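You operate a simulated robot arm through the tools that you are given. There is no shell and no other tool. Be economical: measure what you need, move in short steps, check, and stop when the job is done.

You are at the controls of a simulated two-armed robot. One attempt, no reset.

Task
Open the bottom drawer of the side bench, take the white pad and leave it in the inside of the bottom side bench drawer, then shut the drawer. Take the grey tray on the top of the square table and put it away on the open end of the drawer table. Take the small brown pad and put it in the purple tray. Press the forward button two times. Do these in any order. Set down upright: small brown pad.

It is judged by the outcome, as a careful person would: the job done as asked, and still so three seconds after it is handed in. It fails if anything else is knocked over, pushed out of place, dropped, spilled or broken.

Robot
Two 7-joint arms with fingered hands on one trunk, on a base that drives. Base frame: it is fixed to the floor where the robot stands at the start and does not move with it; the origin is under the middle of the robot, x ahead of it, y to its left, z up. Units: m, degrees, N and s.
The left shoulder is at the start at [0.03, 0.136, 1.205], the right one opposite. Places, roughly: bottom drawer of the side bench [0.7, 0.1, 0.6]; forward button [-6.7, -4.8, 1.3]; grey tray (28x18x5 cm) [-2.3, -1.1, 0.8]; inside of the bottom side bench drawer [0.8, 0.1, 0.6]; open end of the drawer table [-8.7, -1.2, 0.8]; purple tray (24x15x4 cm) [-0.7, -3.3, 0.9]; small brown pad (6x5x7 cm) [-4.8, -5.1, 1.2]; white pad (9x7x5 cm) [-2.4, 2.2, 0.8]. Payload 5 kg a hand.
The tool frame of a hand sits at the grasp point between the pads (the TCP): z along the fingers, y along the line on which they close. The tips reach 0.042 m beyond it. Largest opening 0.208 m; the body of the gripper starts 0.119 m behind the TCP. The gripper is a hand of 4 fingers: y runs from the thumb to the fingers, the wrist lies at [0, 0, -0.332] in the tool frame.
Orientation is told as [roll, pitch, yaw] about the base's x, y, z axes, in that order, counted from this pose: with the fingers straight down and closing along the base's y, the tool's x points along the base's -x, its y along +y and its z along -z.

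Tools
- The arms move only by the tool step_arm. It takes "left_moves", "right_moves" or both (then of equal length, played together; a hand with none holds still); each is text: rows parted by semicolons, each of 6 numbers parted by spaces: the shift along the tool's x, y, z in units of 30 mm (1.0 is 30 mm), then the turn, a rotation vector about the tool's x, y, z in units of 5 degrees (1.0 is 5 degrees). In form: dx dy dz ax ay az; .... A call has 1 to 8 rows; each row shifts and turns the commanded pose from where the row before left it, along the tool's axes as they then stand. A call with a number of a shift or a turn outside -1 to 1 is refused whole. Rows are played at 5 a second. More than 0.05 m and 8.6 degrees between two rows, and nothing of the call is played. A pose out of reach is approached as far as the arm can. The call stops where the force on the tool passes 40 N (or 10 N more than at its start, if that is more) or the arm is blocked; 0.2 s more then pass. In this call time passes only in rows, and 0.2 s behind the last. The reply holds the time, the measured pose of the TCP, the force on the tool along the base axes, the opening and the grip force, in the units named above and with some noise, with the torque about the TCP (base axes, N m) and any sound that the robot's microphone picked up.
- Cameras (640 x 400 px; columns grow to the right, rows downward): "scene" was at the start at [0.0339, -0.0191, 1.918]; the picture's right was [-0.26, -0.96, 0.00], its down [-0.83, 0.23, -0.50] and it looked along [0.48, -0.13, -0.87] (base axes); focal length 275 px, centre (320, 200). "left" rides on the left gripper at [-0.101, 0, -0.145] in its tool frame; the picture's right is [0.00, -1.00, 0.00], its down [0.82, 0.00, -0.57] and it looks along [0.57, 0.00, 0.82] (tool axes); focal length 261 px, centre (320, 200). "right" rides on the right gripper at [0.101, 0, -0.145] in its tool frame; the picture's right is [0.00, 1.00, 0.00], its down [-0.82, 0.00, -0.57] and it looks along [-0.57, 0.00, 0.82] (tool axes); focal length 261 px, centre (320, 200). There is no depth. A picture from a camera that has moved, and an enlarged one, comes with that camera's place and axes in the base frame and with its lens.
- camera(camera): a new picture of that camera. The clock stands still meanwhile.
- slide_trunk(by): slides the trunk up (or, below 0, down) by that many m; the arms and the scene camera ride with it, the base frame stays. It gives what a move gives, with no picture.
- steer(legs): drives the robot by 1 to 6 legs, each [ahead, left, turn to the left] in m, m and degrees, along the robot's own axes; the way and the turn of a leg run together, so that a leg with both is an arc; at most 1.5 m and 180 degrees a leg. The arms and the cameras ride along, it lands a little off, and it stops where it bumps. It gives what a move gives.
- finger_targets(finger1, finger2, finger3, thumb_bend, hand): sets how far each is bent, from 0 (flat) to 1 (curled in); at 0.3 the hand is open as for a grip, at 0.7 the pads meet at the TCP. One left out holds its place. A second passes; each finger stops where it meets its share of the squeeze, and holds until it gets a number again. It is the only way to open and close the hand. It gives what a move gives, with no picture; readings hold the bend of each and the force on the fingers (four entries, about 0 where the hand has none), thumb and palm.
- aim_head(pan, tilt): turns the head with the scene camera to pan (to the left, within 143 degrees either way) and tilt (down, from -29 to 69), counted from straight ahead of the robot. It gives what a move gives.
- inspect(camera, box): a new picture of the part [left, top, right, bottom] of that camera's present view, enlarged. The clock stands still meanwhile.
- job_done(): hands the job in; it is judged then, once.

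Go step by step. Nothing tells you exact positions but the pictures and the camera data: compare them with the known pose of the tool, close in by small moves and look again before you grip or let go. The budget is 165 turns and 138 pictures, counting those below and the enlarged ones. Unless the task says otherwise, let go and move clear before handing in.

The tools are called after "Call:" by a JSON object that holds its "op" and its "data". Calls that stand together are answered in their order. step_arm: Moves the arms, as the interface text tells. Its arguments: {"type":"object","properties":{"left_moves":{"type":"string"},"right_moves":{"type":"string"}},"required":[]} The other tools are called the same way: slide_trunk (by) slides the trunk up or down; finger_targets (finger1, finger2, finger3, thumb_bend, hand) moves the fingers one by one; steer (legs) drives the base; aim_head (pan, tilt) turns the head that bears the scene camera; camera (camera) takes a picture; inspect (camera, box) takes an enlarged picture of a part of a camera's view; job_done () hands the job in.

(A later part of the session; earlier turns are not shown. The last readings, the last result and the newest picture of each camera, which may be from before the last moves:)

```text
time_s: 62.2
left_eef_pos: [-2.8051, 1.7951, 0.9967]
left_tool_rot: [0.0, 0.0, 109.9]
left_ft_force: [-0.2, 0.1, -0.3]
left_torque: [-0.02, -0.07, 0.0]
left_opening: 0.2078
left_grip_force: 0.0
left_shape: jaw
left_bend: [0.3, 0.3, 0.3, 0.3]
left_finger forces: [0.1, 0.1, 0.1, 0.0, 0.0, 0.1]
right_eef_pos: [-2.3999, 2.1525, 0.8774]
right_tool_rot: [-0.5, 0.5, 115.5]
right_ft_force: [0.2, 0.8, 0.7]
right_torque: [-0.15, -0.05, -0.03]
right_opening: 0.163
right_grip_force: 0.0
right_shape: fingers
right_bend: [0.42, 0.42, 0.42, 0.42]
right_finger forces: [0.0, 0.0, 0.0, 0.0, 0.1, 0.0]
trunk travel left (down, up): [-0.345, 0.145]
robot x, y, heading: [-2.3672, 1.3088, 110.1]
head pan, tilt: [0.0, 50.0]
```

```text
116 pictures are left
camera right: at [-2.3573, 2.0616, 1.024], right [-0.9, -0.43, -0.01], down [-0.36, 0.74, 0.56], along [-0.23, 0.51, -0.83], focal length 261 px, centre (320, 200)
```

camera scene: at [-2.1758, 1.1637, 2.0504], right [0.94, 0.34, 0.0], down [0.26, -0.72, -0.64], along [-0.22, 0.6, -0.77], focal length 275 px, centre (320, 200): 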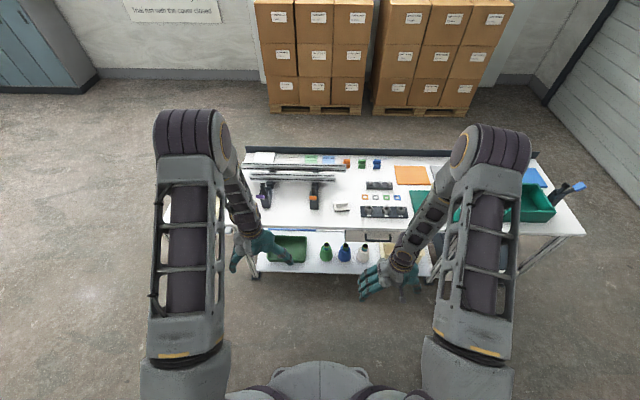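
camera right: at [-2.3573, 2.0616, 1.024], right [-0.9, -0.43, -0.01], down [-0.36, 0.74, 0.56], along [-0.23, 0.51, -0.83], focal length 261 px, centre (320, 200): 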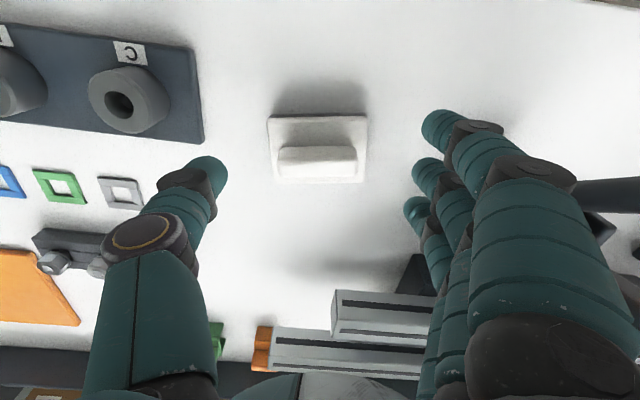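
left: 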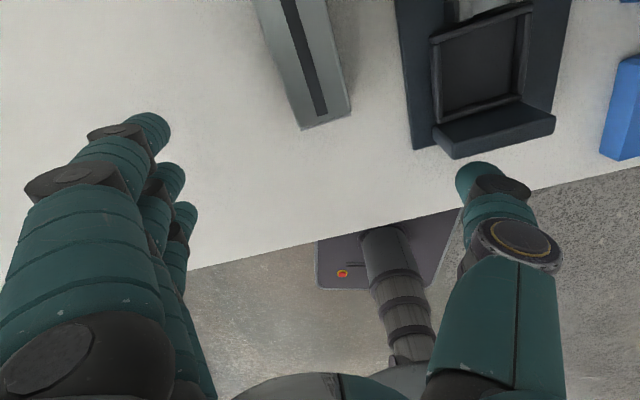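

Aligned well with the pad. I descend until the fingertips are near the table.

Call:
{"op": "step_arm", "data": {"right_moves": "0 -0.07 0.7 0 0 0;0 0 0.7 0 0 0;0 0 0.4 0 0 0"}}

Call:
{"op": "camera", "data": {"camera": "right"}}

```text
time_s: 63.0
left_eef_pos: [-2.8034, 1.7936, 0.999]
left_tool_rot: [0.0, 0.0, 109.9]
left_ft_force: [0.2, 0.9, 0.4]
left_torque: [0.06, 0.02, -0.01]
left_opening: 0.2079
left_grip_force: 0.2
left_shape: jaw
left_bend: [0.3, 0.3, 0.3, 0.3]
left_finger forces: [0.0, 0.0, 0.1, 0.0, 0.0, 0.0]
right_eef_pos: [-2.3966, 2.1538, 0.8318]
right_tool_rot: [-0.5, 0.2, 115.4]
right_ft_force: [4.7, -1.4, 27.8]
right_torque: [-1.06, 2.24, 0.21]
right_opening: 0.1631
right_grip_force: 14.6
right_shape: fingers
right_bend: [0.42, 0.42, 0.42, 0.42]
right_finger forces: [9.3, 9.5, 9.8, 0.0, 0.1, 0.0]
trunk travel left (down, up): [-0.345, 0.145]
robot x, y, heading: [-2.365, 1.3123, 109.9]
head pan, tilt: [0.0, 50.0]
```

```text
115 pictures are left
camera right: at [-2.3535, 2.0617, 0.9759], right [-0.9, -0.43, -0.01], down [-0.35, 0.74, 0.57], along [-0.24, 0.52, -0.82], focal length 261 px, centre (320, 200)
```

right: 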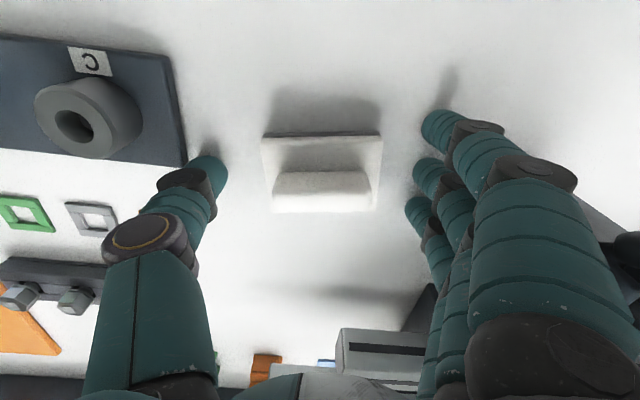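

The fingertips touched the table; I lift 6 mm and close on the pad's ends.

Call:
{"op": "step_arm", "data": {"right_moves": "0 -0.05 -0.25 0 0 0"}}

Call:
{"op": "finger_targets", "data": {"hand": "right", "finger1": 0.6, "finger2": 0.6, "finger3": 0.6, "thumb_bend": 0.6}}

Call:
{"op": "camera", "data": {"camera": "right"}}

```text
time_s: 63.4
left_eef_pos: [-2.8054, 1.7952, 0.9972]
left_tool_rot: [0.0, 0.0, 109.9]
left_ft_force: [-0.6, -0.2, 0.5]
left_torque: [0.0, -0.02, 0.02]
left_opening: 0.2077
left_grip_force: 0.0
left_shape: jaw
left_bend: [0.3, 0.3, 0.3, 0.3]
left_finger forces: [0.1, 0.0, 0.0, 0.1, 0.0, 0.0]
right_eef_pos: [-2.3963, 2.1517, 0.8313]
right_tool_rot: [-0.5, 0.7, 115.6]
right_ft_force: [-0.3, -0.8, -0.2]
right_torque: [0.02, 0.01, 0.0]
right_opening: 0.1629
right_grip_force: 0.0
right_shape: fingers
right_bend: [0.42, 0.42, 0.42, 0.42]
right_finger forces: [0.0, 0.0, 0.0, 0.0, 0.0, 0.1]
trunk travel left (down, up): [-0.345, 0.145]
robot x, y, heading: [-2.3696, 1.3123, 109.6]
head pan, tilt: [0.0, 50.0]
```

```text
time_s: 64.4
left_eef_pos: [-2.8047, 1.7939, 0.9975]
left_tool_rot: [0.0, 0.1, 109.8]
left_ft_force: [-0.4, -0.2, 0.2]
left_torque: [0.01, 0.02, -0.02]
left_opening: 0.2078
left_grip_force: 0.1
left_shape: jaw
left_bend: [0.3, 0.3, 0.3, 0.3]
left_finger forces: [0.1, 0.0, 0.0, 0.0, 0.0, 0.0]
right_eef_pos: [-2.3954, 2.1533, 0.8349]
right_tool_rot: [-0.5, 0.5, 115.5]
right_ft_force: [-0.2, -2.2, 4.6]
right_torque: [0.01, -0.1, -0.02]
right_opening: 0.1008
right_grip_force: 19.9
right_shape: fingers
right_bend: [0.56, 0.55, 0.55, 0.56]
right_finger forces: [5.2, 7.5, 8.3, 0.0, 19.9, 0.1]
trunk travel left (down, up): [-0.345, 0.145]
robot x, y, heading: [-2.3651, 1.3099, 109.7]
head pan, tilt: [0.0, 50.0]
```

```text
114 pictures are left
camera right: at [-2.3528, 2.0622, 0.9794], right [-0.9, -0.43, -0.01], down [-0.36, 0.74, 0.56], along [-0.23, 0.51, -0.83], focal length 261 px, centre (320, 200)
```

right: 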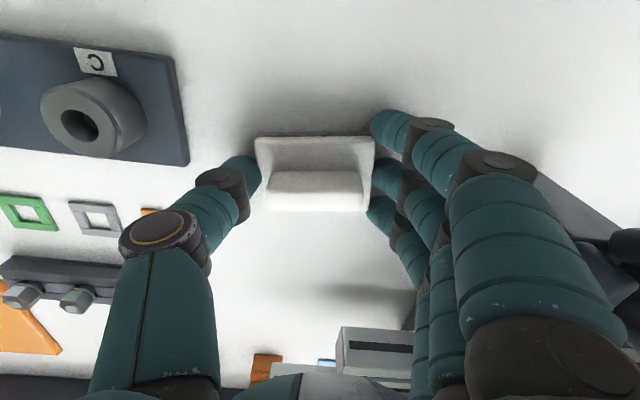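

Gripped with 20 N, fingers even. I lift it.

Call:
{"op": "step_arm", "data": {"right_moves": "0 0 -0.5 0 0 0;0 0 -1 0 0 0;0 0 -1 0 0 0;0 0 -1 0 0 0;0 0 -1 0 0 0"}}

Call:
{"op": "camera", "data": {"camera": "right"}}

```text
time_s: 65.6
left_eef_pos: [-2.8039, 1.7935, 0.9971]
left_tool_rot: [0.0, 0.0, 109.9]
left_ft_force: [-0.3, 0.1, 1.1]
left_torque: [0.06, 0.01, -0.03]
left_opening: 0.2077
left_grip_force: 0.0
left_shape: jaw
left_bend: [0.3, 0.3, 0.3, 0.3]
left_finger forces: [0.0, 0.0, 0.0, 0.1, 0.0, 0.1]
right_eef_pos: [-2.3952, 2.1515, 0.971]
right_tool_rot: [-0.5, 0.6, 115.5]
right_ft_force: [0.0, -1.2, -0.7]
right_torque: [0.15, -0.02, 0.01]
right_opening: 0.1004
right_grip_force: 20.2
right_shape: fingers
right_bend: [0.56, 0.55, 0.55, 0.56]
right_finger forces: [5.0, 7.1, 7.5, 0.0, 20.2, 0.0]
trunk travel left (down, up): [-0.345, 0.145]
robot x, y, heading: [-2.3643, 1.3139, 110.1]
head pan, tilt: [0.0, 50.0]
```

```text
113 pictures are left
camera right: at [-2.3531, 2.0598, 1.1162], right [-0.9, -0.43, -0.01], down [-0.36, 0.74, 0.56], along [-0.23, 0.51, -0.83], focal length 261 px, centre (320, 200)
```

right: 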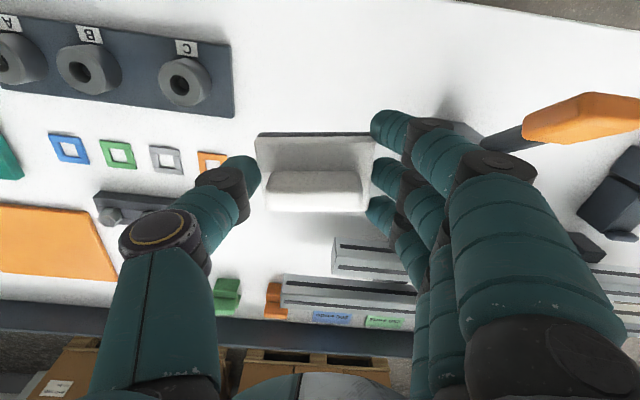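

Held firmly. I retract, back away, and drive to a spot short of the open drawer.

Call:
{"op": "steer", "data": {"legs": [[-0.45, 0, 0], [0, 0, -141], [0.976, 0, 0], [0.976, 0, 0], [0, 0, 51.1]]}}

Call:
{"op": "step_arm", "data": {"right_moves": "0.75 0 0 0 0 0.18;0.75 0 0 0 0 0.18;0.75 0 0 0 0 0.18;0.75 0 0 0 0 0.18;0.75 0 0 0 0 0.18;0.75 0 0 0 0 0.18;0.75 0 0 0 0 0;0.75 0 0 0 0 0"}}

Call:
{"op": "camera", "data": {"camera": "scene"}}

```text
time_s: 85.9
left_eef_pos: [-0.0822, 0.2286, 0.9975]
left_tool_rot: [0.0, 0.1, 18.0]
left_ft_force: [-0.7, -0.7, -0.2]
left_torque: [-0.05, -0.04, -0.02]
left_opening: 0.208
left_grip_force: 0.0
left_shape: jaw
left_bend: [0.3, 0.3, 0.3, 0.3]
left_finger forces: [0.0, 0.1, 0.0, 0.1, 0.1, 0.1]
right_eef_pos: [0.2624, -0.1911, 0.9697]
right_tool_rot: [-0.5, 0.5, 23.7]
right_ft_force: [-0.3, 0.8, -0.6]
right_torque: [-0.02, -0.01, 0.02]
right_opening: 0.0987
right_grip_force: 18.7
right_shape: fingers
right_bend: [0.57, 0.55, 0.55, 0.56]
right_finger forces: [3.9, 7.0, 7.3, 0.1, 18.6, 0.1]
trunk travel left (down, up): [-0.345, 0.145]
robot x, y, heading: [-0.5789, -0.1951, 17.9]
head pan, tilt: [0.0, 50.0]
```

```text
time_s: 87.7
left_eef_pos: [-0.0828, 0.2293, 0.9983]
left_tool_rot: [0.0, 0.0, 18.0]
left_ft_force: [0.1, 0.1, 0.3]
left_torque: [0.01, -0.04, 0.02]
left_opening: 0.2079
left_grip_force: 0.1
left_shape: jaw
left_bend: [0.3, 0.3, 0.3, 0.3]
left_finger forces: [0.0, 0.0, 0.0, 0.1, 0.0, 0.1]
right_eef_pos: [0.0928, -0.2546, 0.9717]
right_tool_rot: [-0.4, 0.4, 18.2]
right_ft_force: [-0.4, 0.9, -0.6]
right_torque: [0.02, -0.03, -0.04]
right_opening: 0.0981
right_grip_force: 18.4
right_shape: fingers
right_bend: [0.57, 0.55, 0.55, 0.56]
right_finger forces: [4.1, 7.0, 7.2, 0.1, 18.6, 0.0]
trunk travel left (down, up): [-0.345, 0.145]
robot x, y, heading: [-0.5836, -0.1914, 18.0]
head pan, tilt: [0.0, 50.0]
```

```text
112 pictures are left
camera scene: at [-0.5356, -0.1805, 2.0505], right [0.31, -0.95, 0.0], down [-0.73, -0.24, -0.64], along [0.61, 0.2, -0.77], focal length 275 px, centre (320, 200)
```

scene: 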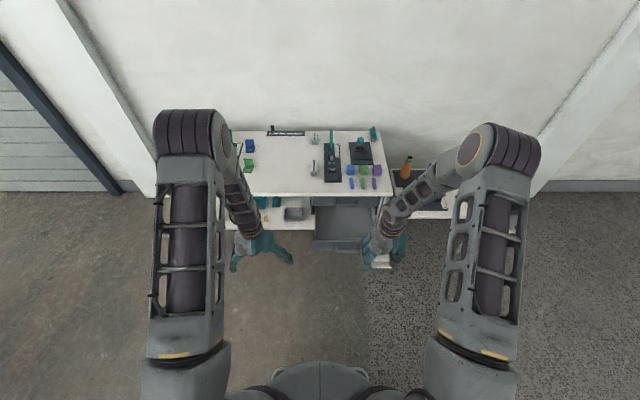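

The drawer lies ahead. I drive in so that the pad comes nearly over the drawer's open part, still high above.

Call:
{"op": "steer", "data": {"legs": [[0.3, 0.08, 2]]}}

Call:
{"op": "step_arm", "data": {"right_moves": "-0.8 0 0 0 0 0;-0.8 0 0 0 0 0;-0.8 0 0 0 0 0;-0.8 0 0 0 0 0"}}

Call:
{"op": "camera", "data": {"camera": "right"}}

Call:
{"op": "camera", "data": {"camera": "scene"}}

```text
time_s: 89.8
left_eef_pos: [0.1636, 0.4214, 0.9969]
left_tool_rot: [0.0, 0.0, 20.0]
left_ft_force: [0.2, 0.2, -0.1]
left_torque: [-0.06, 0.11, -0.01]
left_opening: 0.208
left_grip_force: 0.1
left_shape: jaw
left_bend: [0.3, 0.3, 0.3, 0.3]
left_finger forces: [0.1, 0.0, 0.0, 0.0, 0.0, 0.0]
right_eef_pos: [0.3565, -0.0542, 0.9717]
right_tool_rot: [-0.5, 0.5, 20.2]
right_ft_force: [0.8, 0.6, -1.9]
right_torque: [-0.03, 0.06, -0.01]
right_opening: 0.0983
right_grip_force: 17.9
right_shape: fingers
right_bend: [0.57, 0.55, 0.55, 0.56]
right_finger forces: [4.1, 6.9, 7.2, 0.0, 18.6, 0.1]
trunk travel left (down, up): [-0.345, 0.145]
robot x, y, heading: [-0.3181, -0.0201, 20.1]
head pan, tilt: [0.0, 50.0]
```

```text
time_s: 90.8
left_eef_pos: [0.1635, 0.4215, 0.9966]
left_tool_rot: [0.0, 0.0, 20.0]
left_ft_force: [0.7, 0.1, -0.7]
left_torque: [0.0, 0.08, -0.01]
left_opening: 0.2079
left_grip_force: 0.0
left_shape: jaw
left_bend: [0.3, 0.3, 0.3, 0.3]
left_finger forces: [0.1, 0.1, 0.0, 0.0, 0.0, 0.1]
right_eef_pos: [0.4472, -0.022, 0.9708]
right_tool_rot: [-0.5, 0.5, 20.1]
right_ft_force: [0.6, 0.9, -2.3]
right_torque: [-0.04, 0.06, 0.01]
right_opening: 0.0983
right_grip_force: 18.4
right_shape: fingers
right_bend: [0.57, 0.55, 0.55, 0.56]
right_finger forces: [4.2, 7.0, 7.2, 0.0, 18.5, 0.0]
trunk travel left (down, up): [-0.345, 0.145]
robot x, y, heading: [-0.3176, -0.0157, 20.0]
head pan, tilt: [0.0, 50.0]
```

```text
111 pictures are left
camera right: at [0.3547, -0.0548, 1.1164], right [-0.34, 0.94, -0.01], down [0.77, 0.29, 0.56], along [0.53, 0.19, -0.83], focal length 261 px, centre (320, 200)
```

right: 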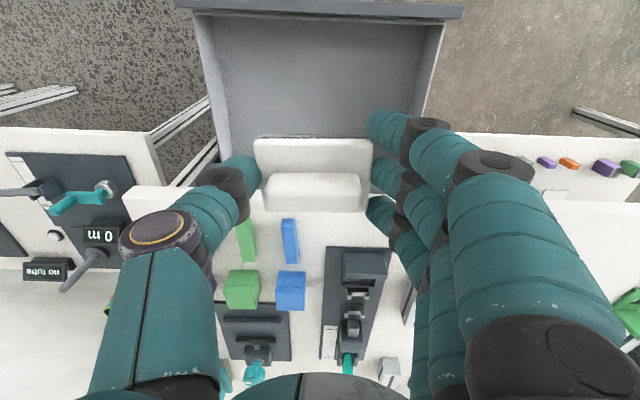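

```text
110 pictures are left
camera scene: at [-0.2729, -0.0031, 2.0503], right [0.34, -0.94, 0.0], down [-0.72, -0.26, -0.64], along [0.6, 0.22, -0.77], focal length 275 px, centre (320, 200)
```

scene: 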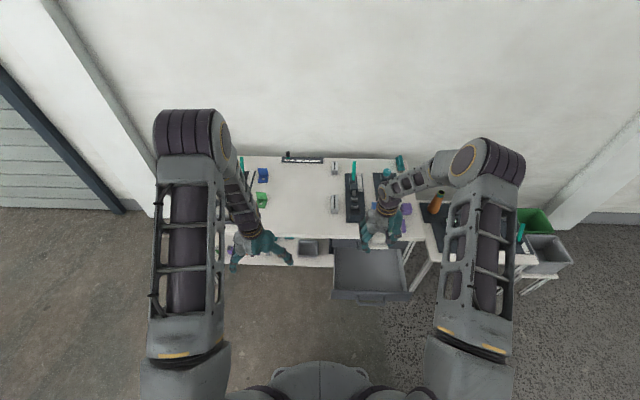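

The pad is centred over the drawer's open part (front wall f≈0.30, bench edge f≈0.53). I lower with the arm rather than the trunk to keep the elbow off the next table.

Call:
{"op": "step_arm", "data": {"right_moves": "0 0 1 0 0 0;0 0 1 0 0 0;0 0 1 0 0 0;0 0 1 0 0 0;0 0 1 0 0 0;0 0 1 0 0 0"}}

Call:
{"op": "camera", "data": {"camera": "scene"}}

Call:
{"op": "camera", "data": {"camera": "right"}}

```text
time_s: 92.2
left_eef_pos: [0.1648, 0.4207, 0.9984]
left_tool_rot: [0.0, 0.0, 20.0]
left_ft_force: [0.3, -0.2, 0.3]
left_torque: [-0.02, 0.02, 0.01]
left_opening: 0.208
left_grip_force: 0.1
left_shape: jaw
left_bend: [0.3, 0.3, 0.3, 0.3]
left_finger forces: [0.0, 0.0, 0.0, 0.0, 0.1, 0.1]
right_eef_pos: [0.4456, -0.0253, 0.7881]
right_tool_rot: [-0.5, 0.4, 20.1]
right_ft_force: [0.8, 0.6, 0.2]
right_torque: [0.02, 0.16, -0.02]
right_opening: 0.098
right_grip_force: 18.9
right_shape: fingers
right_bend: [0.57, 0.55, 0.55, 0.56]
right_finger forces: [4.1, 6.9, 7.1, 0.0, 18.5, 0.0]
trunk travel left (down, up): [-0.345, 0.145]
robot x, y, heading: [-0.3201, -0.0169, 19.9]
head pan, tilt: [0.0, 50.0]
```

```text
109 pictures are left
camera scene: at [-0.273, -0.0036, 2.0503], right [0.34, -0.94, 0.0], down [-0.72, -0.26, -0.64], along [0.6, 0.22, -0.77], focal length 275 px, centre (320, 200)
```

scene: 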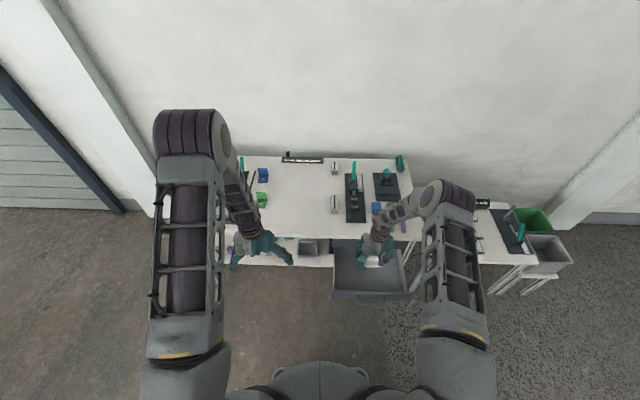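

```text
108 pictures are left
camera right: at [0.353, -0.0576, 0.9339], right [-0.34, 0.94, -0.01], down [0.77, 0.29, 0.56], along [0.53, 0.19, -0.83], focal length 261 px, centre (320, 200)
```

right: 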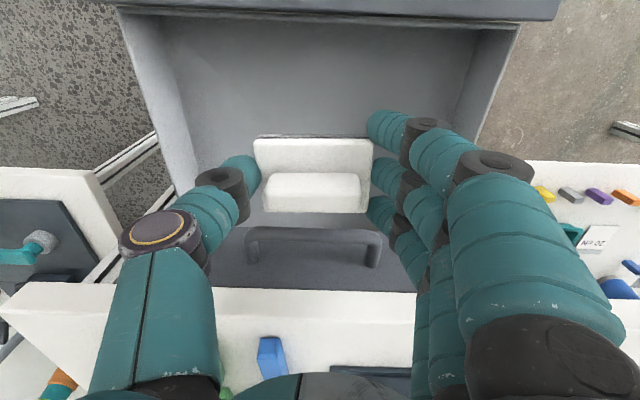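

Clear on all sides. I shift 1.5 cm back for margin and go down toward the drawer floor.

Call:
{"op": "step_arm", "data": {"right_moves": "0.5 0 1 0 0 0;0 0 1 0 0 0;0 0 1 0 0 0;0 0 0.8 0 0 0;0 0 0.5 0 0 0;0 0 0.3 0 0 0"}}

Call:
{"op": "camera", "data": {"camera": "right"}}

```text
time_s: 93.6
left_eef_pos: [0.1636, 0.4208, 0.9977]
left_tool_rot: [0.0, 0.0, 20.0]
left_ft_force: [0.9, 0.4, 0.2]
left_torque: [0.01, 0.0, -0.01]
left_opening: 0.2079
left_grip_force: 0.2
left_shape: jaw
left_bend: [0.3, 0.3, 0.3, 0.3]
left_finger forces: [0.0, 0.0, 0.0, 0.0, 0.0, 0.0]
right_eef_pos: [0.4307, -0.0309, 0.6546]
right_tool_rot: [-0.5, 0.5, 20.1]
right_ft_force: [1.1, -0.3, -0.3]
right_torque: [0.01, 0.07, 0.01]
right_opening: 0.0981
right_grip_force: 17.9
right_shape: fingers
right_bend: [0.57, 0.55, 0.55, 0.56]
right_finger forces: [4.1, 7.1, 6.9, 0.1, 18.5, 0.0]
trunk travel left (down, up): [-0.345, 0.145]
robot x, y, heading: [-0.3229, -0.0204, 19.6]
head pan, tilt: [0.0, 50.0]
```

```text
107 pictures are left
camera right: at [0.338, -0.0639, 0.8005], right [-0.34, 0.94, -0.01], down [0.77, 0.29, 0.56], along [0.53, 0.19, -0.82], focal length 261 px, centre (320, 200)
```

right: 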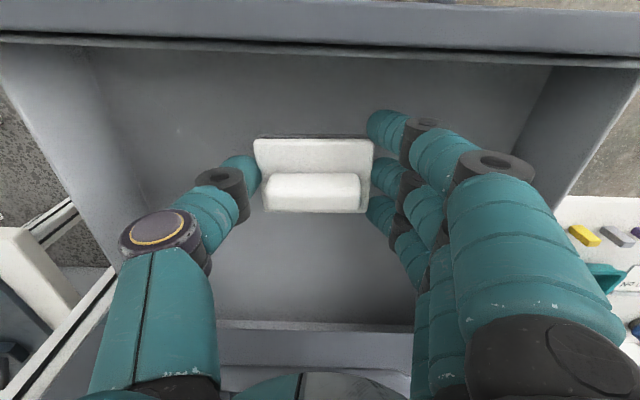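

Inside the drawer walls. I lower in small steps until the floor takes the pad.

Call:
{"op": "step_arm", "data": {"right_moves": "0 0 0.3 0 0 0;0 0 0.3 0 0 0;0 0 0.3 0 0 0"}}

Call:
{"op": "step_arm", "data": {"right_moves": "0 0 0.2 0 0 0;0 0 0.2 0 0 0"}}

```text
time_s: 94.4
left_eef_pos: [0.1629, 0.4205, 0.9972]
left_tool_rot: [0.0, 0.0, 19.9]
left_ft_force: [-0.2, -0.3, -0.3]
left_torque: [0.0, -0.01, 0.0]
left_opening: 0.2079
left_grip_force: 0.0
left_shape: jaw
left_bend: [0.3, 0.3, 0.3, 0.3]
left_finger forces: [0.1, 0.0, 0.0, 0.1, 0.0, 0.0]
right_eef_pos: [0.431, -0.0311, 0.6265]
right_tool_rot: [-0.6, 0.5, 20.3]
right_ft_force: [1.3, -0.2, -0.9]
right_torque: [0.0, -0.02, -0.01]
right_opening: 0.0979
right_grip_force: 18.3
right_shape: fingers
right_bend: [0.57, 0.55, 0.55, 0.56]
right_finger forces: [4.1, 7.0, 7.2, 0.1, 18.5, 0.0]
trunk travel left (down, up): [-0.345, 0.145]
robot x, y, heading: [-0.3184, -0.018, 19.9]
head pan, tilt: [0.0, 50.0]
```

```text
time_s: 95.0
left_eef_pos: [0.164, 0.4219, 0.9974]
left_tool_rot: [0.0, 0.0, 20.0]
left_ft_force: [0.1, 0.6, -0.2]
left_torque: [-0.01, 0.01, -0.02]
left_opening: 0.2077
left_grip_force: 0.0
left_shape: jaw
left_bend: [0.3, 0.3, 0.3, 0.3]
left_finger forces: [0.1, 0.0, 0.0, 0.1, 0.0, 0.1]
right_eef_pos: [0.4304, -0.0313, 0.6156]
right_tool_rot: [-0.6, 0.3, 20.2]
right_ft_force: [-1.0, -0.1, 3.2]
right_torque: [-0.15, -0.12, 0.04]
right_opening: 0.0977
right_grip_force: 19.9
right_shape: fingers
right_bend: [0.57, 0.55, 0.55, 0.56]
right_finger forces: [4.2, 7.3, 8.4, 0.0, 19.8, 0.1]
trunk travel left (down, up): [-0.345, 0.145]
robot x, y, heading: [-0.318, -0.0174, 19.9]
head pan, tilt: [0.0, 50.0]
```

The pad touches the floor. I release and rise.

Call:
{"op": "finger_targets", "data": {"hand": "right", "finger1": 0.42, "finger2": 0.42, "finger3": 0.42, "thumb_bend": 0.42}}

Call:
{"op": "step_arm", "data": {"right_moves": "0 0 -0.7 0 0 0;0 0 -1 0 0 0;0 0 -1 0 0 0;0 0 -1 0 0 0;0 0 -1 0 0 0;0 0 -1 0 0 0;0 0 -1 0 0 0;0 0 -1 0 0 0"}}

Call:
{"op": "camera", "data": {"camera": "right"}}

```text
time_s: 96.0
left_eef_pos: [0.1637, 0.4223, 0.9974]
left_tool_rot: [-0.1, -0.1, 20.0]
left_ft_force: [-0.4, 0.0, 0.4]
left_torque: [0.03, 0.0, 0.0]
left_opening: 0.2077
left_grip_force: 0.1
left_shape: jaw
left_bend: [0.3, 0.3, 0.3, 0.3]
left_finger forces: [0.0, 0.1, 0.1, 0.1, 0.0, 0.0]
right_eef_pos: [0.4293, -0.0319, 0.6143]
right_tool_rot: [-0.5, 0.6, 20.3]
right_ft_force: [-0.2, 0.2, 1.0]
right_torque: [0.01, -0.04, 0.01]
right_opening: 0.1612
right_grip_force: 0.2
right_shape: fingers
right_bend: [0.42, 0.42, 0.42, 0.42]
right_finger forces: [0.1, 0.0, 0.0, 0.0, 0.1, 0.1]
trunk travel left (down, up): [-0.345, 0.145]
robot x, y, heading: [-0.3161, -0.0172, 19.9]
head pan, tilt: [0.0, 50.0]
```

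```text
time_s: 97.8
left_eef_pos: [0.1637, 0.4214, 0.9972]
left_tool_rot: [-0.1, -0.1, 19.9]
left_ft_force: [-0.1, 0.4, 0.4]
left_torque: [-0.01, -0.01, 0.02]
left_opening: 0.2079
left_grip_force: 0.0
left_shape: jaw
left_bend: [0.3, 0.3, 0.3, 0.3]
left_finger forces: [0.1, 0.0, 0.0, 0.1, 0.0, 0.1]
right_eef_pos: [0.4317, -0.0302, 0.8446]
right_tool_rot: [-0.5, 0.5, 20.3]
right_ft_force: [-1.8, -0.1, -0.4]
right_torque: [0.02, -0.15, 0.0]
right_opening: 0.1612
right_grip_force: 0.0
right_shape: fingers
right_bend: [0.42, 0.42, 0.42, 0.42]
right_finger forces: [0.0, 0.0, 0.1, 0.0, 0.0, 0.0]
trunk travel left (down, up): [-0.345, 0.145]
robot x, y, heading: [-0.3198, -0.0188, 20.0]
head pan, tilt: [0.0, 50.0]
```

```text
106 pictures are left
camera right: at [0.3381, -0.0627, 0.9913], right [-0.34, 0.94, -0.01], down [0.77, 0.29, 0.56], along [0.53, 0.19, -0.83], focal length 261 px, centre (320, 200)
```

right: 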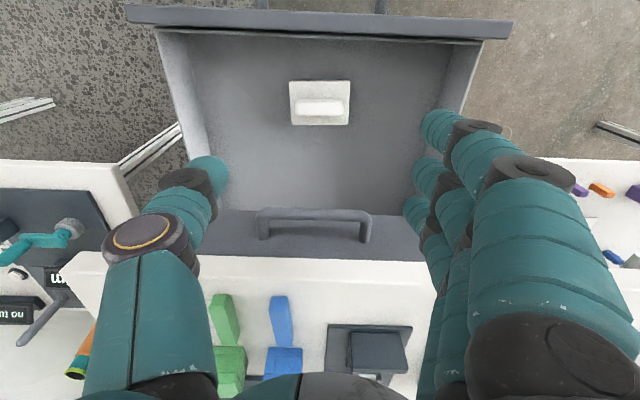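

The white pad lies flat in the drawer. I bring the hand in front of the drawer, fingers closed, and down to handle height to push it shut.

Call:
{"op": "step_arm", "data": {"right_moves": "0.95 0 0 0 0 0;0.95 0 0 0 0 0;0.95 0 0 0 0 0;0.95 0 0 0 0 0;0.95 0 0 0 0 0;0.95 0 0 0 0 0;0.95 0 0 0 0 0;0.95 0 0 0 0 0"}}

Call:
{"op": "finger_targets", "data": {"hand": "right", "finger1": 0.68, "finger2": 0.68, "finger3": 0.68, "thumb_bend": 0.68}}

Call:
{"op": "step_arm", "data": {"right_moves": "0 0 1 0 0 0;0 0 1 0 0 0;0 0 1 0 0 0;0 0 1 0 0 0;0 0 1 0 0 0"}}

Call:
{"op": "camera", "data": {"camera": "right"}}

Call:
{"op": "camera", "data": {"camera": "scene"}}

```text
time_s: 99.6
left_eef_pos: [0.1635, 0.4208, 0.9983]
left_tool_rot: [0.0, 0.0, 20.0]
left_ft_force: [0.1, 0.3, 0.1]
left_torque: [-0.02, -0.1, -0.01]
left_opening: 0.2077
left_grip_force: 0.0
left_shape: jaw
left_bend: [0.3, 0.3, 0.3, 0.3]
left_finger forces: [0.0, 0.0, 0.1, 0.0, 0.0, 0.0]
right_eef_pos: [0.2168, -0.1078, 0.8483]
right_tool_rot: [-0.5, 0.4, 20.3]
right_ft_force: [0.7, 0.4, 0.1]
right_torque: [-0.03, -0.01, 0.0]
right_opening: 0.1614
right_grip_force: 0.1
right_shape: fingers
right_bend: [0.42, 0.42, 0.42, 0.42]
right_finger forces: [0.0, 0.1, 0.0, 0.1, 0.0, 0.0]
trunk travel left (down, up): [-0.345, 0.145]
robot x, y, heading: [-0.3147, -0.0163, 20.0]
head pan, tilt: [0.0, 50.0]
```

```text
time_s: 100.6
left_eef_pos: [0.1631, 0.4209, 0.9982]
left_tool_rot: [0.0, -0.1, 20.0]
left_ft_force: [0.6, -0.2, 0.1]
left_torque: [0.0, -0.02, -0.03]
left_opening: 0.2077
left_grip_force: 0.1
left_shape: jaw
left_bend: [0.3, 0.3, 0.3, 0.3]
left_finger forces: [0.0, 0.0, 0.0, 0.0, 0.0, 0.0]
right_eef_pos: [0.2172, -0.1075, 0.8483]
right_tool_rot: [-0.5, 0.5, 20.2]
right_ft_force: [1.1, 0.5, -0.3]
right_torque: [-0.01, 0.01, 0.0]
right_opening: 0.0384
right_grip_force: 0.0
right_shape: fingers
right_bend: [0.68, 0.68, 0.68, 0.68]
right_finger forces: [0.1, 0.1, 0.0, 0.0, 0.0, 0.0]
trunk travel left (down, up): [-0.345, 0.145]
robot x, y, heading: [-0.3175, -0.0171, 20.1]
head pan, tilt: [0.0, 50.0]
```

```text
time_s: 101.8
left_eef_pos: [0.164, 0.421, 0.9981]
left_tool_rot: [0.0, 0.0, 20.0]
left_ft_force: [0.3, 0.4, 0.4]
left_torque: [0.01, 0.03, 0.0]
left_opening: 0.2078
left_grip_force: 0.1
left_shape: jaw
left_bend: [0.3, 0.3, 0.3, 0.3]
left_finger forces: [0.0, 0.1, 0.0, 0.1, 0.0, 0.1]
right_eef_pos: [0.2187, -0.1105, 0.6953]
right_tool_rot: [-0.5, 0.5, 20.4]
right_ft_force: [1.4, -0.2, 0.2]
right_torque: [-0.07, 0.15, 0.01]
right_opening: 0.0384
right_grip_force: 0.0
right_shape: fingers
right_bend: [0.68, 0.68, 0.68, 0.68]
right_finger forces: [0.1, 0.0, 0.1, 0.0, 0.0, 0.0]
trunk travel left (down, up): [-0.345, 0.145]
robot x, y, heading: [-0.3209, -0.0167, 19.9]
head pan, tilt: [0.0, 50.0]
```

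```text
105 pictures are left
camera right: at [0.1254, -0.1443, 0.8412], right [-0.34, 0.94, -0.01], down [0.77, 0.29, 0.56], along [0.53, 0.19, -0.83], focal length 261 px, centre (320, 200)
```

right: 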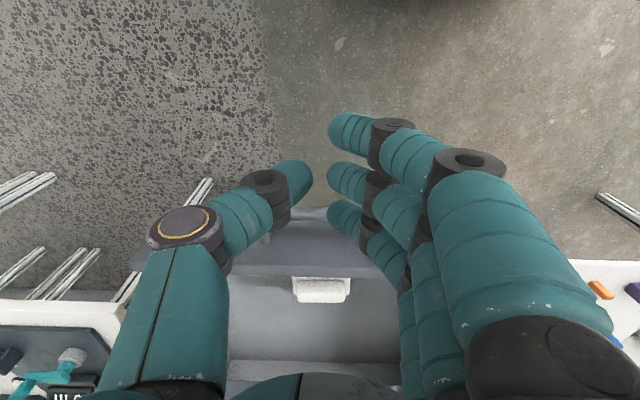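

```text
104 pictures are left
camera scene: at [-0.2739, -0.0037, 2.0504], right [0.34, -0.94, 0.0], down [-0.72, -0.26, -0.64], along [0.6, 0.22, -0.77], focal length 275 px, centre (320, 200)
```

scene: 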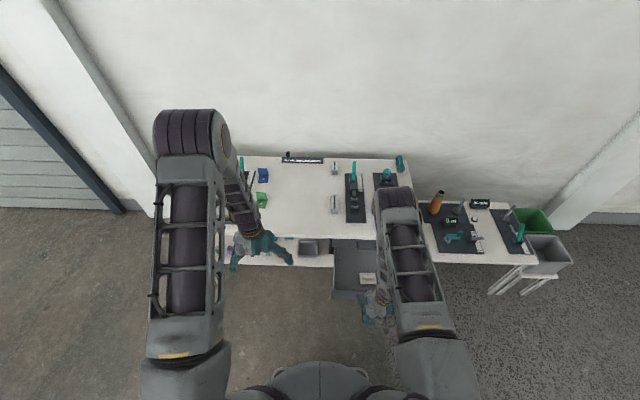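

The hand stands about 4 cm in front of the handle. I lower to handle height and push forward.

Call:
{"op": "step_arm", "data": {"right_moves": "0 0 1 0 0 0;0 0 1 0 0 0;0 0 0.9 0 0 0"}}

Call:
{"op": "step_arm", "data": {"right_moves": "-0.7 0 0 0 0 0;-0.7 0 0 0 0 0;-0.7 0 0 0 0 0;-0.7 0 0 0 0 0;-0.7 0 0 0 0 0;-0.7 0 0 0 0 0;-0.7 0 0 0 0 0;-0.7 0 0 0 0 0"}}

Call:
{"op": "camera", "data": {"camera": "right"}}

```text
time_s: 102.6
left_eef_pos: [0.1649, 0.421, 0.9962]
left_tool_rot: [0.0, 0.0, 20.0]
left_ft_force: [0.1, 0.7, -1.0]
left_torque: [-0.01, -0.01, 0.0]
left_opening: 0.2081
left_grip_force: 0.0
left_shape: jaw
left_bend: [0.3, 0.3, 0.3, 0.3]
left_finger forces: [0.0, 0.1, 0.0, 0.1, 0.0, 0.0]
right_eef_pos: [0.2157, -0.1122, 0.6095]
right_tool_rot: [-0.5, 0.3, 20.1]
right_ft_force: [1.8, -0.4, 0.1]
right_torque: [-0.02, 0.19, 0.0]
right_opening: 0.0385
right_grip_force: 0.0
right_shape: fingers
right_bend: [0.68, 0.68, 0.68, 0.68]
right_finger forces: [0.0, 0.1, 0.1, 0.0, 0.0, 0.0]
trunk travel left (down, up): [-0.345, 0.145]
robot x, y, heading: [-0.3168, -0.0184, 20.1]
head pan, tilt: [0.0, 50.0]
```

```text
time_s: 104.4
left_eef_pos: [0.1631, 0.4211, 0.9973]
left_tool_rot: [0.0, 0.0, 20.0]
left_ft_force: [-0.2, 0.6, -0.5]
left_torque: [-0.02, 0.04, -0.02]
left_opening: 0.2079
left_grip_force: 0.1
left_shape: jaw
left_bend: [0.3, 0.3, 0.3, 0.3]
left_finger forces: [0.1, 0.0, 0.0, 0.0, 0.1, 0.0]
right_eef_pos: [0.3744, -0.053, 0.6099]
right_tool_rot: [-0.5, 0.5, 20.3]
right_ft_force: [-1.1, -0.8, 1.1]
right_torque: [0.06, -0.11, 0.0]
right_opening: 0.0383
right_grip_force: 0.1
right_shape: fingers
right_bend: [0.68, 0.68, 0.68, 0.68]
right_finger forces: [0.0, 0.0, 0.0, 0.0, 0.0, 0.1]
trunk travel left (down, up): [-0.345, 0.145]
robot x, y, heading: [-0.3128, -0.0215, 20.0]
head pan, tilt: [0.0, 50.0]
```

```text
103 pictures are left
camera right: at [0.2819, -0.0864, 0.7558], right [-0.34, 0.94, -0.01], down [0.77, 0.29, 0.56], along [0.53, 0.19, -0.83], focal length 261 px, centre (320, 200)
```

right: 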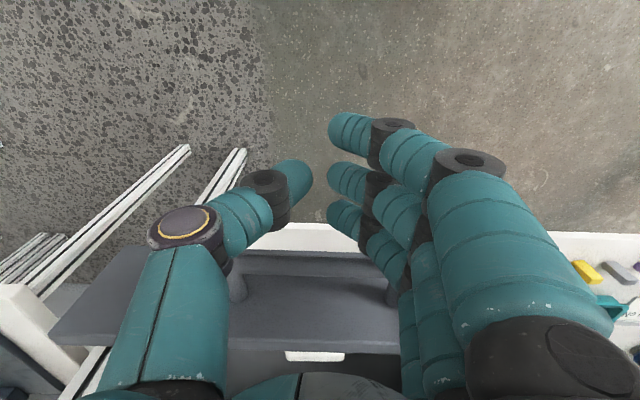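

The drawer follows the push. I keep pushing until it seats.

Call:
{"op": "step_arm", "data": {"right_moves": "-0.7 0 0 0 0 0;-0.7 0 0 0 0 0;-0.7 0 0 0 0 0;-0.7 0 0 0 0 0;-0.5 0 0 0 0 0;-0.4 0 0 0 0 0;-0.4 0 0 0 0 0;-0.4 0 0 0 0 0"}}

Call:
{"op": "camera", "data": {"camera": "right"}}

```text
time_s: 106.0
left_eef_pos: [0.1625, 0.4199, 0.9976]
left_tool_rot: [-0.1, -0.1, 20.1]
left_ft_force: [-0.4, 0.7, -0.1]
left_torque: [0.01, 0.02, 0.04]
left_opening: 0.2079
left_grip_force: 0.0
left_shape: jaw
left_bend: [0.3, 0.3, 0.3, 0.3]
left_finger forces: [0.0, 0.1, 0.1, 0.0, 0.0, 0.0]
right_eef_pos: [0.4798, -0.0132, 0.605]
right_tool_rot: [-0.6, 1.2, 20.5]
right_ft_force: [-12.7, -2.8, 9.0]
right_torque: [1.05, -1.77, 0.74]
right_opening: 0.0382
right_grip_force: 6.9
right_shape: fingers
right_bend: [0.68, 0.68, 0.68, 0.68]
right_finger forces: [0.0, 0.1, 14.1, 0.1, 0.1, 0.1]
trunk travel left (down, up): [-0.345, 0.145]
robot x, y, heading: [-0.3186, -0.019, 20.0]
head pan, tilt: [0.0, 50.0]
stopped in row 7 (right hand): the force on the tool passed its limit at 51 N (the readings are from after the stop); the commanded pose is now the measured one
```

```text
102 pictures are left
camera right: at [0.3889, -0.0457, 0.7527], right [-0.35, 0.94, -0.01], down [0.78, 0.29, 0.55], along [0.52, 0.18, -0.83], focal length 261 px, centre (320, 200)
```

right: 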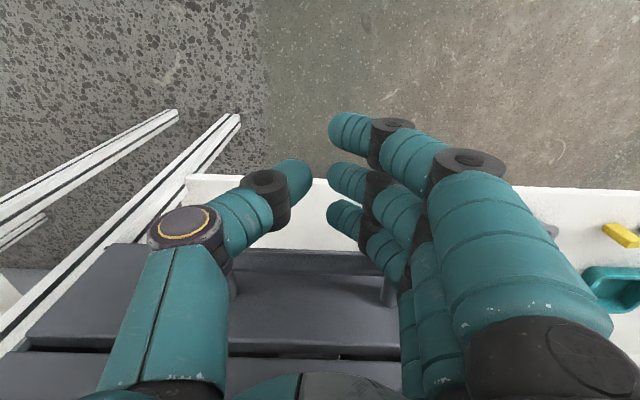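

It seated with a force stop. I back away and check that it is flush.

Call:
{"op": "steer", "data": {"legs": [[-0.4, 0, 0]]}}

Call:
{"op": "camera", "data": {"camera": "right"}}

Call:
{"op": "camera", "data": {"camera": "scene"}}

```text
time_s: 108.6
left_eef_pos: [-0.2232, 0.28, 0.998]
left_tool_rot: [0.1, -0.1, 20.1]
left_ft_force: [-0.3, -0.8, 0.4]
left_torque: [-0.02, -0.08, 0.01]
left_opening: 0.2076
left_grip_force: 0.1
left_shape: jaw
left_bend: [0.3, 0.3, 0.3, 0.3]
left_finger forces: [0.0, 0.0, 0.0, 0.0, 0.0, 0.1]
right_eef_pos: [0.0968, -0.1523, 0.6061]
right_tool_rot: [-0.5, 1.0, 20.5]
right_ft_force: [-0.5, -1.0, -0.2]
right_torque: [0.01, -0.05, 0.0]
right_opening: 0.0384
right_grip_force: 0.2
right_shape: fingers
right_bend: [0.68, 0.68, 0.68, 0.68]
right_finger forces: [0.1, 0.0, 0.0, 0.0, 0.0, 0.0]
trunk travel left (down, up): [-0.345, 0.145]
robot x, y, heading: [-0.7029, -0.1568, 20.3]
head pan, tilt: [0.0, 50.0]
```

```text
101 pictures are left
camera right: at [0.0052, -0.1848, 0.7531], right [-0.35, 0.94, -0.01], down [0.78, 0.29, 0.56], along [0.53, 0.19, -0.83], focal length 261 px, centre (320, 200)
```

right: 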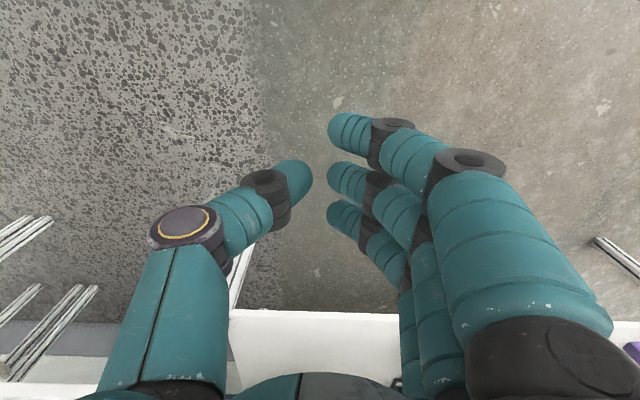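

```text
100 pictures are left
camera scene: at [-0.661, -0.1447, 2.0505], right [0.34, -0.94, 0.0], down [-0.72, -0.26, -0.64], along [0.6, 0.22, -0.77], focal length 275 px, centre (320, 200)
```

scene: 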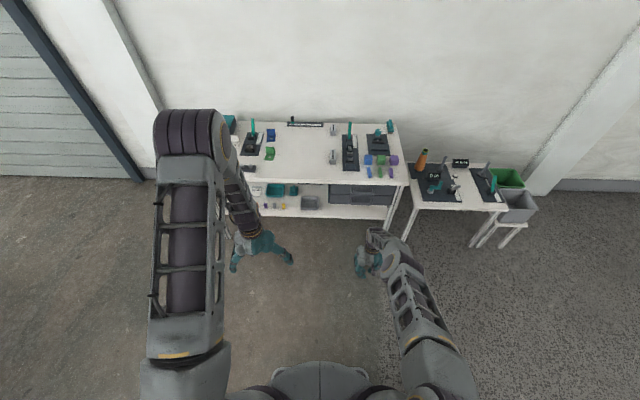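

Call:
{"op": "inspect", "data": {"camera": "scene", "box": [310, 160, 420, 230]}}

Call:
{"op": "step_arm", "data": {"right_moves": "0 0 -1 0 0 0;0 0 -1 0 0 0;0 0 -1 0 0 0;0 0 -1 0 0 0;0 0 -1 0 0 0;0 0 -1 0 0 0;0 0 -1 0 0 0;0 0 -1 0 0 0"}}

Call:
{"op": "finger_targets", "data": {"hand": "right", "finger1": 0.3, "finger2": 0.3, "finger3": 0.3, "thumb_bend": 0.3}}

```text
5.71 times, centred on (365, 195) of scene
camera zoom: at [-0.661, -0.1447, 2.0505], right [0.34, -0.94, 0.0], down [-0.72, -0.26, -0.64], along [0.6, 0.22, -0.77], focal length 1571 px, centre (63, 229)
```

zoom: 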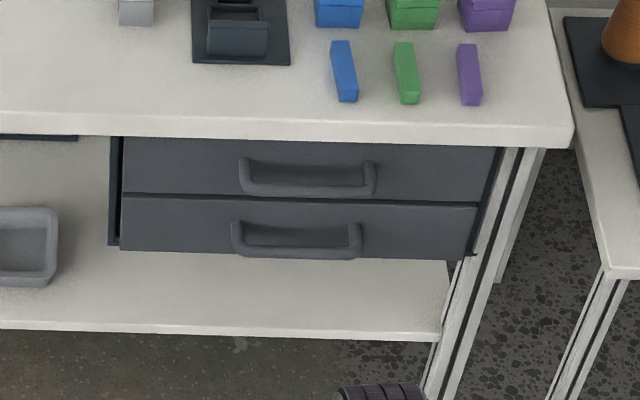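

```text
time_s: 110.4
left_eef_pos: [-0.2236, 0.2819, 0.998]
left_tool_rot: [0.0, -0.1, 20.1]
left_ft_force: [-0.5, 0.5, -0.1]
left_torque: [-0.03, -0.05, -0.02]
left_opening: 0.2079
left_grip_force: 0.0
left_shape: jaw
left_bend: [0.3, 0.3, 0.3, 0.3]
left_finger forces: [0.0, 0.0, 0.0, 0.1, 0.1, 0.0]
right_eef_pos: [0.1005, -0.1473, 0.8481]
right_tool_rot: [-0.6, 1.0, 20.5]
right_ft_force: [-0.9, -0.3, -0.7]
right_torque: [-0.01, -0.2, 0.01]
right_opening: 0.0384
right_grip_force: 0.0
right_shape: fingers
right_bend: [0.68, 0.68, 0.68, 0.68]
right_finger forces: [0.0, 0.0, 0.0, 0.0, 0.0, 0.0]
trunk travel left (down, up): [-0.345, 0.145]
robot x, y, heading: [-0.7086, -0.1605, 19.9]
head pan, tilt: [0.0, 50.0]
```

```text
time_s: 111.4
left_eef_pos: [-0.2221, 0.2816, 0.9979]
left_tool_rot: [0.0, 0.0, 20.1]
left_ft_force: [-0.1, -0.1, -0.4]
left_torque: [-0.01, -0.01, -0.03]
left_opening: 0.2079
left_grip_force: 0.1
left_shape: jaw
left_bend: [0.3, 0.3, 0.3, 0.3]
left_finger forces: [0.0, 0.0, 0.0, 0.0, 0.0, 0.1]
right_eef_pos: [0.1016, -0.1455, 0.8468]
right_tool_rot: [-0.4, 1.1, 20.5]
right_ft_force: [1.1, 0.7, -0.2]
right_torque: [-0.01, 0.03, 0.0]
right_opening: 0.2236
right_grip_force: 0.1
right_shape: fingers
right_bend: [0.3, 0.3, 0.3, 0.3]
right_finger forces: [0.1, 0.1, 0.0, 0.0, 0.1, 0.1]
trunk travel left (down, up): [-0.345, 0.145]
robot x, y, heading: [-0.7047, -0.1597, 20.1]
head pan, tilt: [0.0, 50.0]
```

The drawer is shut flush. Next is the grey tray: I turn round and drive toward the square table, stopping about 1.05 m off.

Call:
{"op": "steer", "data": {"legs": [[0, 0, -169.5], [0.8, 0, 0]]}}

Call:
{"op": "camera", "data": {"camera": "scene"}}

```text
time_s: 122.5
left_eef_pos: [-1.7646, -1.0946, 0.9967]
left_tool_rot: [0.0, 0.0, -148.7]
left_ft_force: [-0.1, -0.7, -0.5]
left_torque: [0.0, -0.02, -0.01]
left_opening: 0.2074
left_grip_force: 0.0
left_shape: jaw
left_bend: [0.3, 0.3, 0.3, 0.3]
left_finger forces: [0.0, 0.0, 0.0, 0.0, 0.0, 0.0]
right_eef_pos: [-2.167, -0.7354, 0.8459]
right_tool_rot: [-0.5, 1.0, -148.2]
right_ft_force: [0.1, -0.5, -0.4]
right_torque: [0.03, -0.02, -0.03]
right_opening: 0.2234
right_grip_force: 0.1
right_shape: fingers
right_bend: [0.3, 0.3, 0.3, 0.3]
right_finger forces: [0.0, 0.0, 0.1, 0.0, 0.0, 0.0]
trunk travel left (down, up): [-0.345, 0.145]
robot x, y, heading: [-1.3791, -0.5671, -148.6]
head pan, tilt: [0.0, 50.0]
```

```text
98 pictures are left
camera scene: at [-1.4208, -0.5952, 2.0504], right [-0.52, 0.85, 0.0], down [0.65, 0.4, -0.64], along [-0.55, -0.33, -0.77], focal length 275 px, centre (320, 200)
```

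scene: 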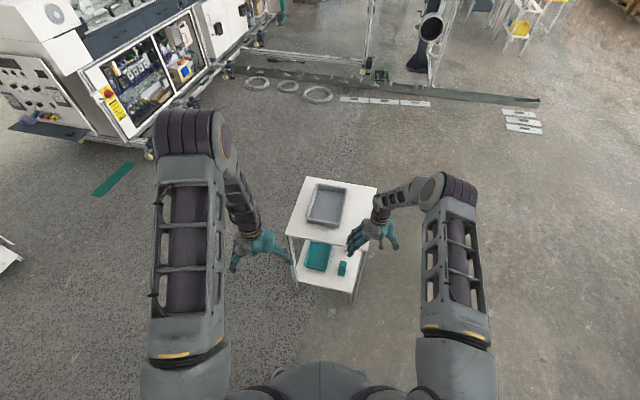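

The grey tray sits on the small square table ahead. I zoom for its orientation.

Call:
{"op": "inspect", "data": {"camera": "scene", "box": [270, 165, 390, 240]}}

```text
5.33 times, centred on (330, 202) of scene
camera zoom: at [-1.4208, -0.5952, 2.0504], right [-0.52, 0.85, 0.0], down [0.65, 0.4, -0.64], along [-0.55, -0.33, -0.77], focal length 1466 px, centre (267, 187)
```

zoom: 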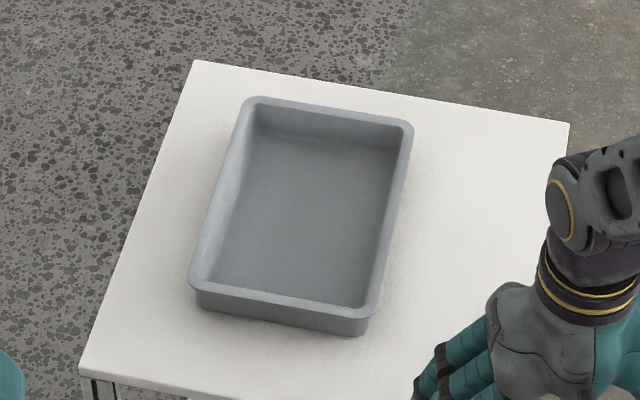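

The tray's long axis points along about -160.6°, centre (-2.30, -1.07). I raise the hand and drive so that I face along it with the right hand above.

Call:
{"op": "step_arm", "data": {"right_moves": "0 0 -1 0 0 0;0 0 -1 0 0 0;0 0 -1 0 0 0;0 0 -1 0 0 0"}}

Call:
{"op": "steer", "data": {"legs": [[0, 0, -12], [0, 0.422, 0], [0.28, 0, 0]]}}

Call:
{"op": "camera", "data": {"camera": "right"}}

```text
time_s: 123.5
left_eef_pos: [-1.764, -1.0926, 0.9974]
left_tool_rot: [0.0, -0.1, -148.7]
left_ft_force: [-0.6, -0.7, -0.1]
left_torque: [0.0, 0.04, -0.03]
left_opening: 0.2075
left_grip_force: 0.0
left_shape: jaw
left_bend: [0.3, 0.3, 0.3, 0.3]
left_finger forces: [0.1, 0.0, 0.0, 0.0, 0.1, 0.0]
right_eef_pos: [-2.1679, -0.7395, 0.967]
right_tool_rot: [-0.5, 1.1, -148.2]
right_ft_force: [1.3, 0.2, -0.6]
right_torque: [-0.02, 0.12, 0.01]
right_opening: 0.2231
right_grip_force: 0.0
right_shape: fingers
right_bend: [0.3, 0.3, 0.3, 0.3]
right_finger forces: [0.0, 0.1, 0.1, 0.0, 0.0, 0.1]
trunk travel left (down, up): [-0.345, 0.145]
robot x, y, heading: [-1.3816, -0.5687, -148.5]
head pan, tilt: [0.0, 50.0]
```

```text
time_s: 128.5
left_eef_pos: [-1.9892, -1.5015, 0.9972]
left_tool_rot: [0.0, 0.0, -160.1]
left_ft_force: [-0.8, -0.3, -1.0]
left_torque: [0.04, -0.1, 0.0]
left_opening: 0.2079
left_grip_force: 0.0
left_shape: jaw
left_bend: [0.3, 0.3, 0.3, 0.3]
left_finger forces: [0.0, 0.0, 0.0, 0.0, 0.0, 0.0]
right_eef_pos: [-2.315, -1.0746, 0.9656]
right_tool_rot: [-0.5, 1.1, -159.8]
right_ft_force: [0.2, 0.2, -1.2]
right_torque: [0.04, -0.03, 0.01]
right_opening: 0.2238
right_grip_force: 0.0
right_shape: fingers
right_bend: [0.3, 0.3, 0.3, 0.3]
right_finger forces: [0.0, 0.0, 0.0, 0.0, 0.0, 0.0]
trunk travel left (down, up): [-0.345, 0.145]
robot x, y, heading: [-1.5055, -1.0621, -160.6]
head pan, tilt: [0.0, 50.0]
```

```text
96 pictures are left
camera right: at [-2.2205, -1.0423, 1.1126], right [0.34, -0.94, -0.01], down [-0.78, -0.29, 0.56], along [-0.52, -0.18, -0.83], focal length 261 px, centre (320, 200)
```

right: 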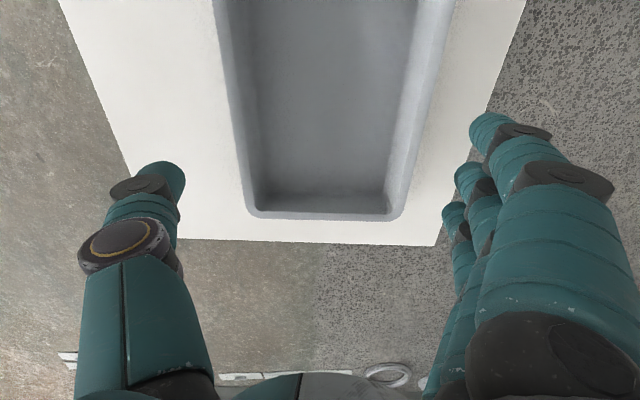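

The tray is a little behind the TCP; I move back 4 cm and down 5 cm, then look.

Call:
{"op": "step_arm", "data": {"right_moves": "0.7 0.05 0.8 0 0 0;0.7 0.05 0.8 0 0 0"}}

Call:
{"op": "camera", "data": {"camera": "right"}}

Call:
{"op": "camera", "data": {"camera": "scene"}}

```text
time_s: 129.1
left_eef_pos: [-1.9905, -1.5013, 0.9977]
left_tool_rot: [0.0, 0.0, -160.1]
left_ft_force: [-0.5, -0.5, 0.7]
left_torque: [0.03, -0.02, -0.01]
left_opening: 0.2077
left_grip_force: 0.0
left_shape: jaw
left_bend: [0.3, 0.3, 0.3, 0.3]
left_finger forces: [0.0, 0.1, 0.0, 0.1, 0.0, 0.0]
right_eef_pos: [-2.2746, -1.0629, 0.9189]
right_tool_rot: [-0.4, 1.0, -159.8]
right_ft_force: [-1.7, -0.1, -0.5]
right_torque: [0.0, -0.19, -0.02]
right_opening: 0.2235
right_grip_force: 0.2
right_shape: fingers
right_bend: [0.3, 0.3, 0.3, 0.3]
right_finger forces: [0.0, 0.1, 0.0, 0.0, 0.1, 0.0]
trunk travel left (down, up): [-0.345, 0.145]
robot x, y, heading: [-1.5055, -1.0637, -159.9]
head pan, tilt: [0.0, 50.0]
```

```text
95 pictures are left
camera right: at [-2.1803, -1.0311, 1.0648], right [0.34, -0.94, -0.01], down [-0.78, -0.29, 0.56], along [-0.53, -0.18, -0.83], focal length 261 px, centre (320, 200)
```

right: 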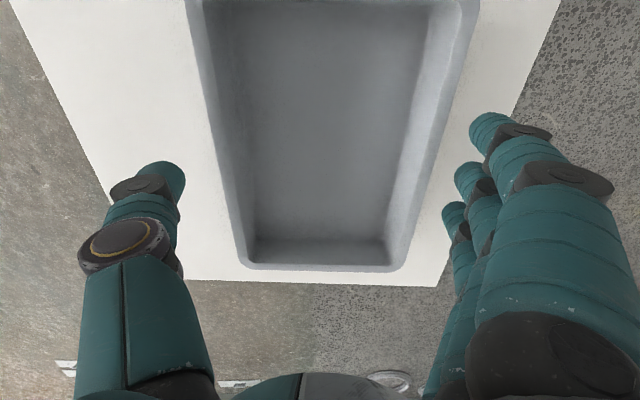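

```text
94 pictures are left
camera scene: at [-1.5528, -1.0823, 2.0503], right [-0.34, 0.94, 0.0], down [0.72, 0.26, -0.64], along [-0.6, -0.22, -0.77], focal length 275 px, centre (320, 200)
```

scene: 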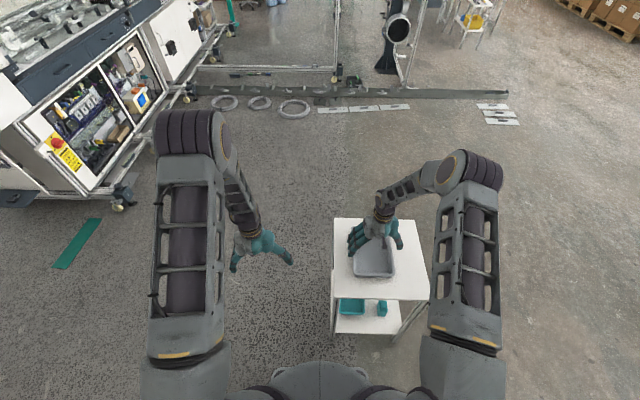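

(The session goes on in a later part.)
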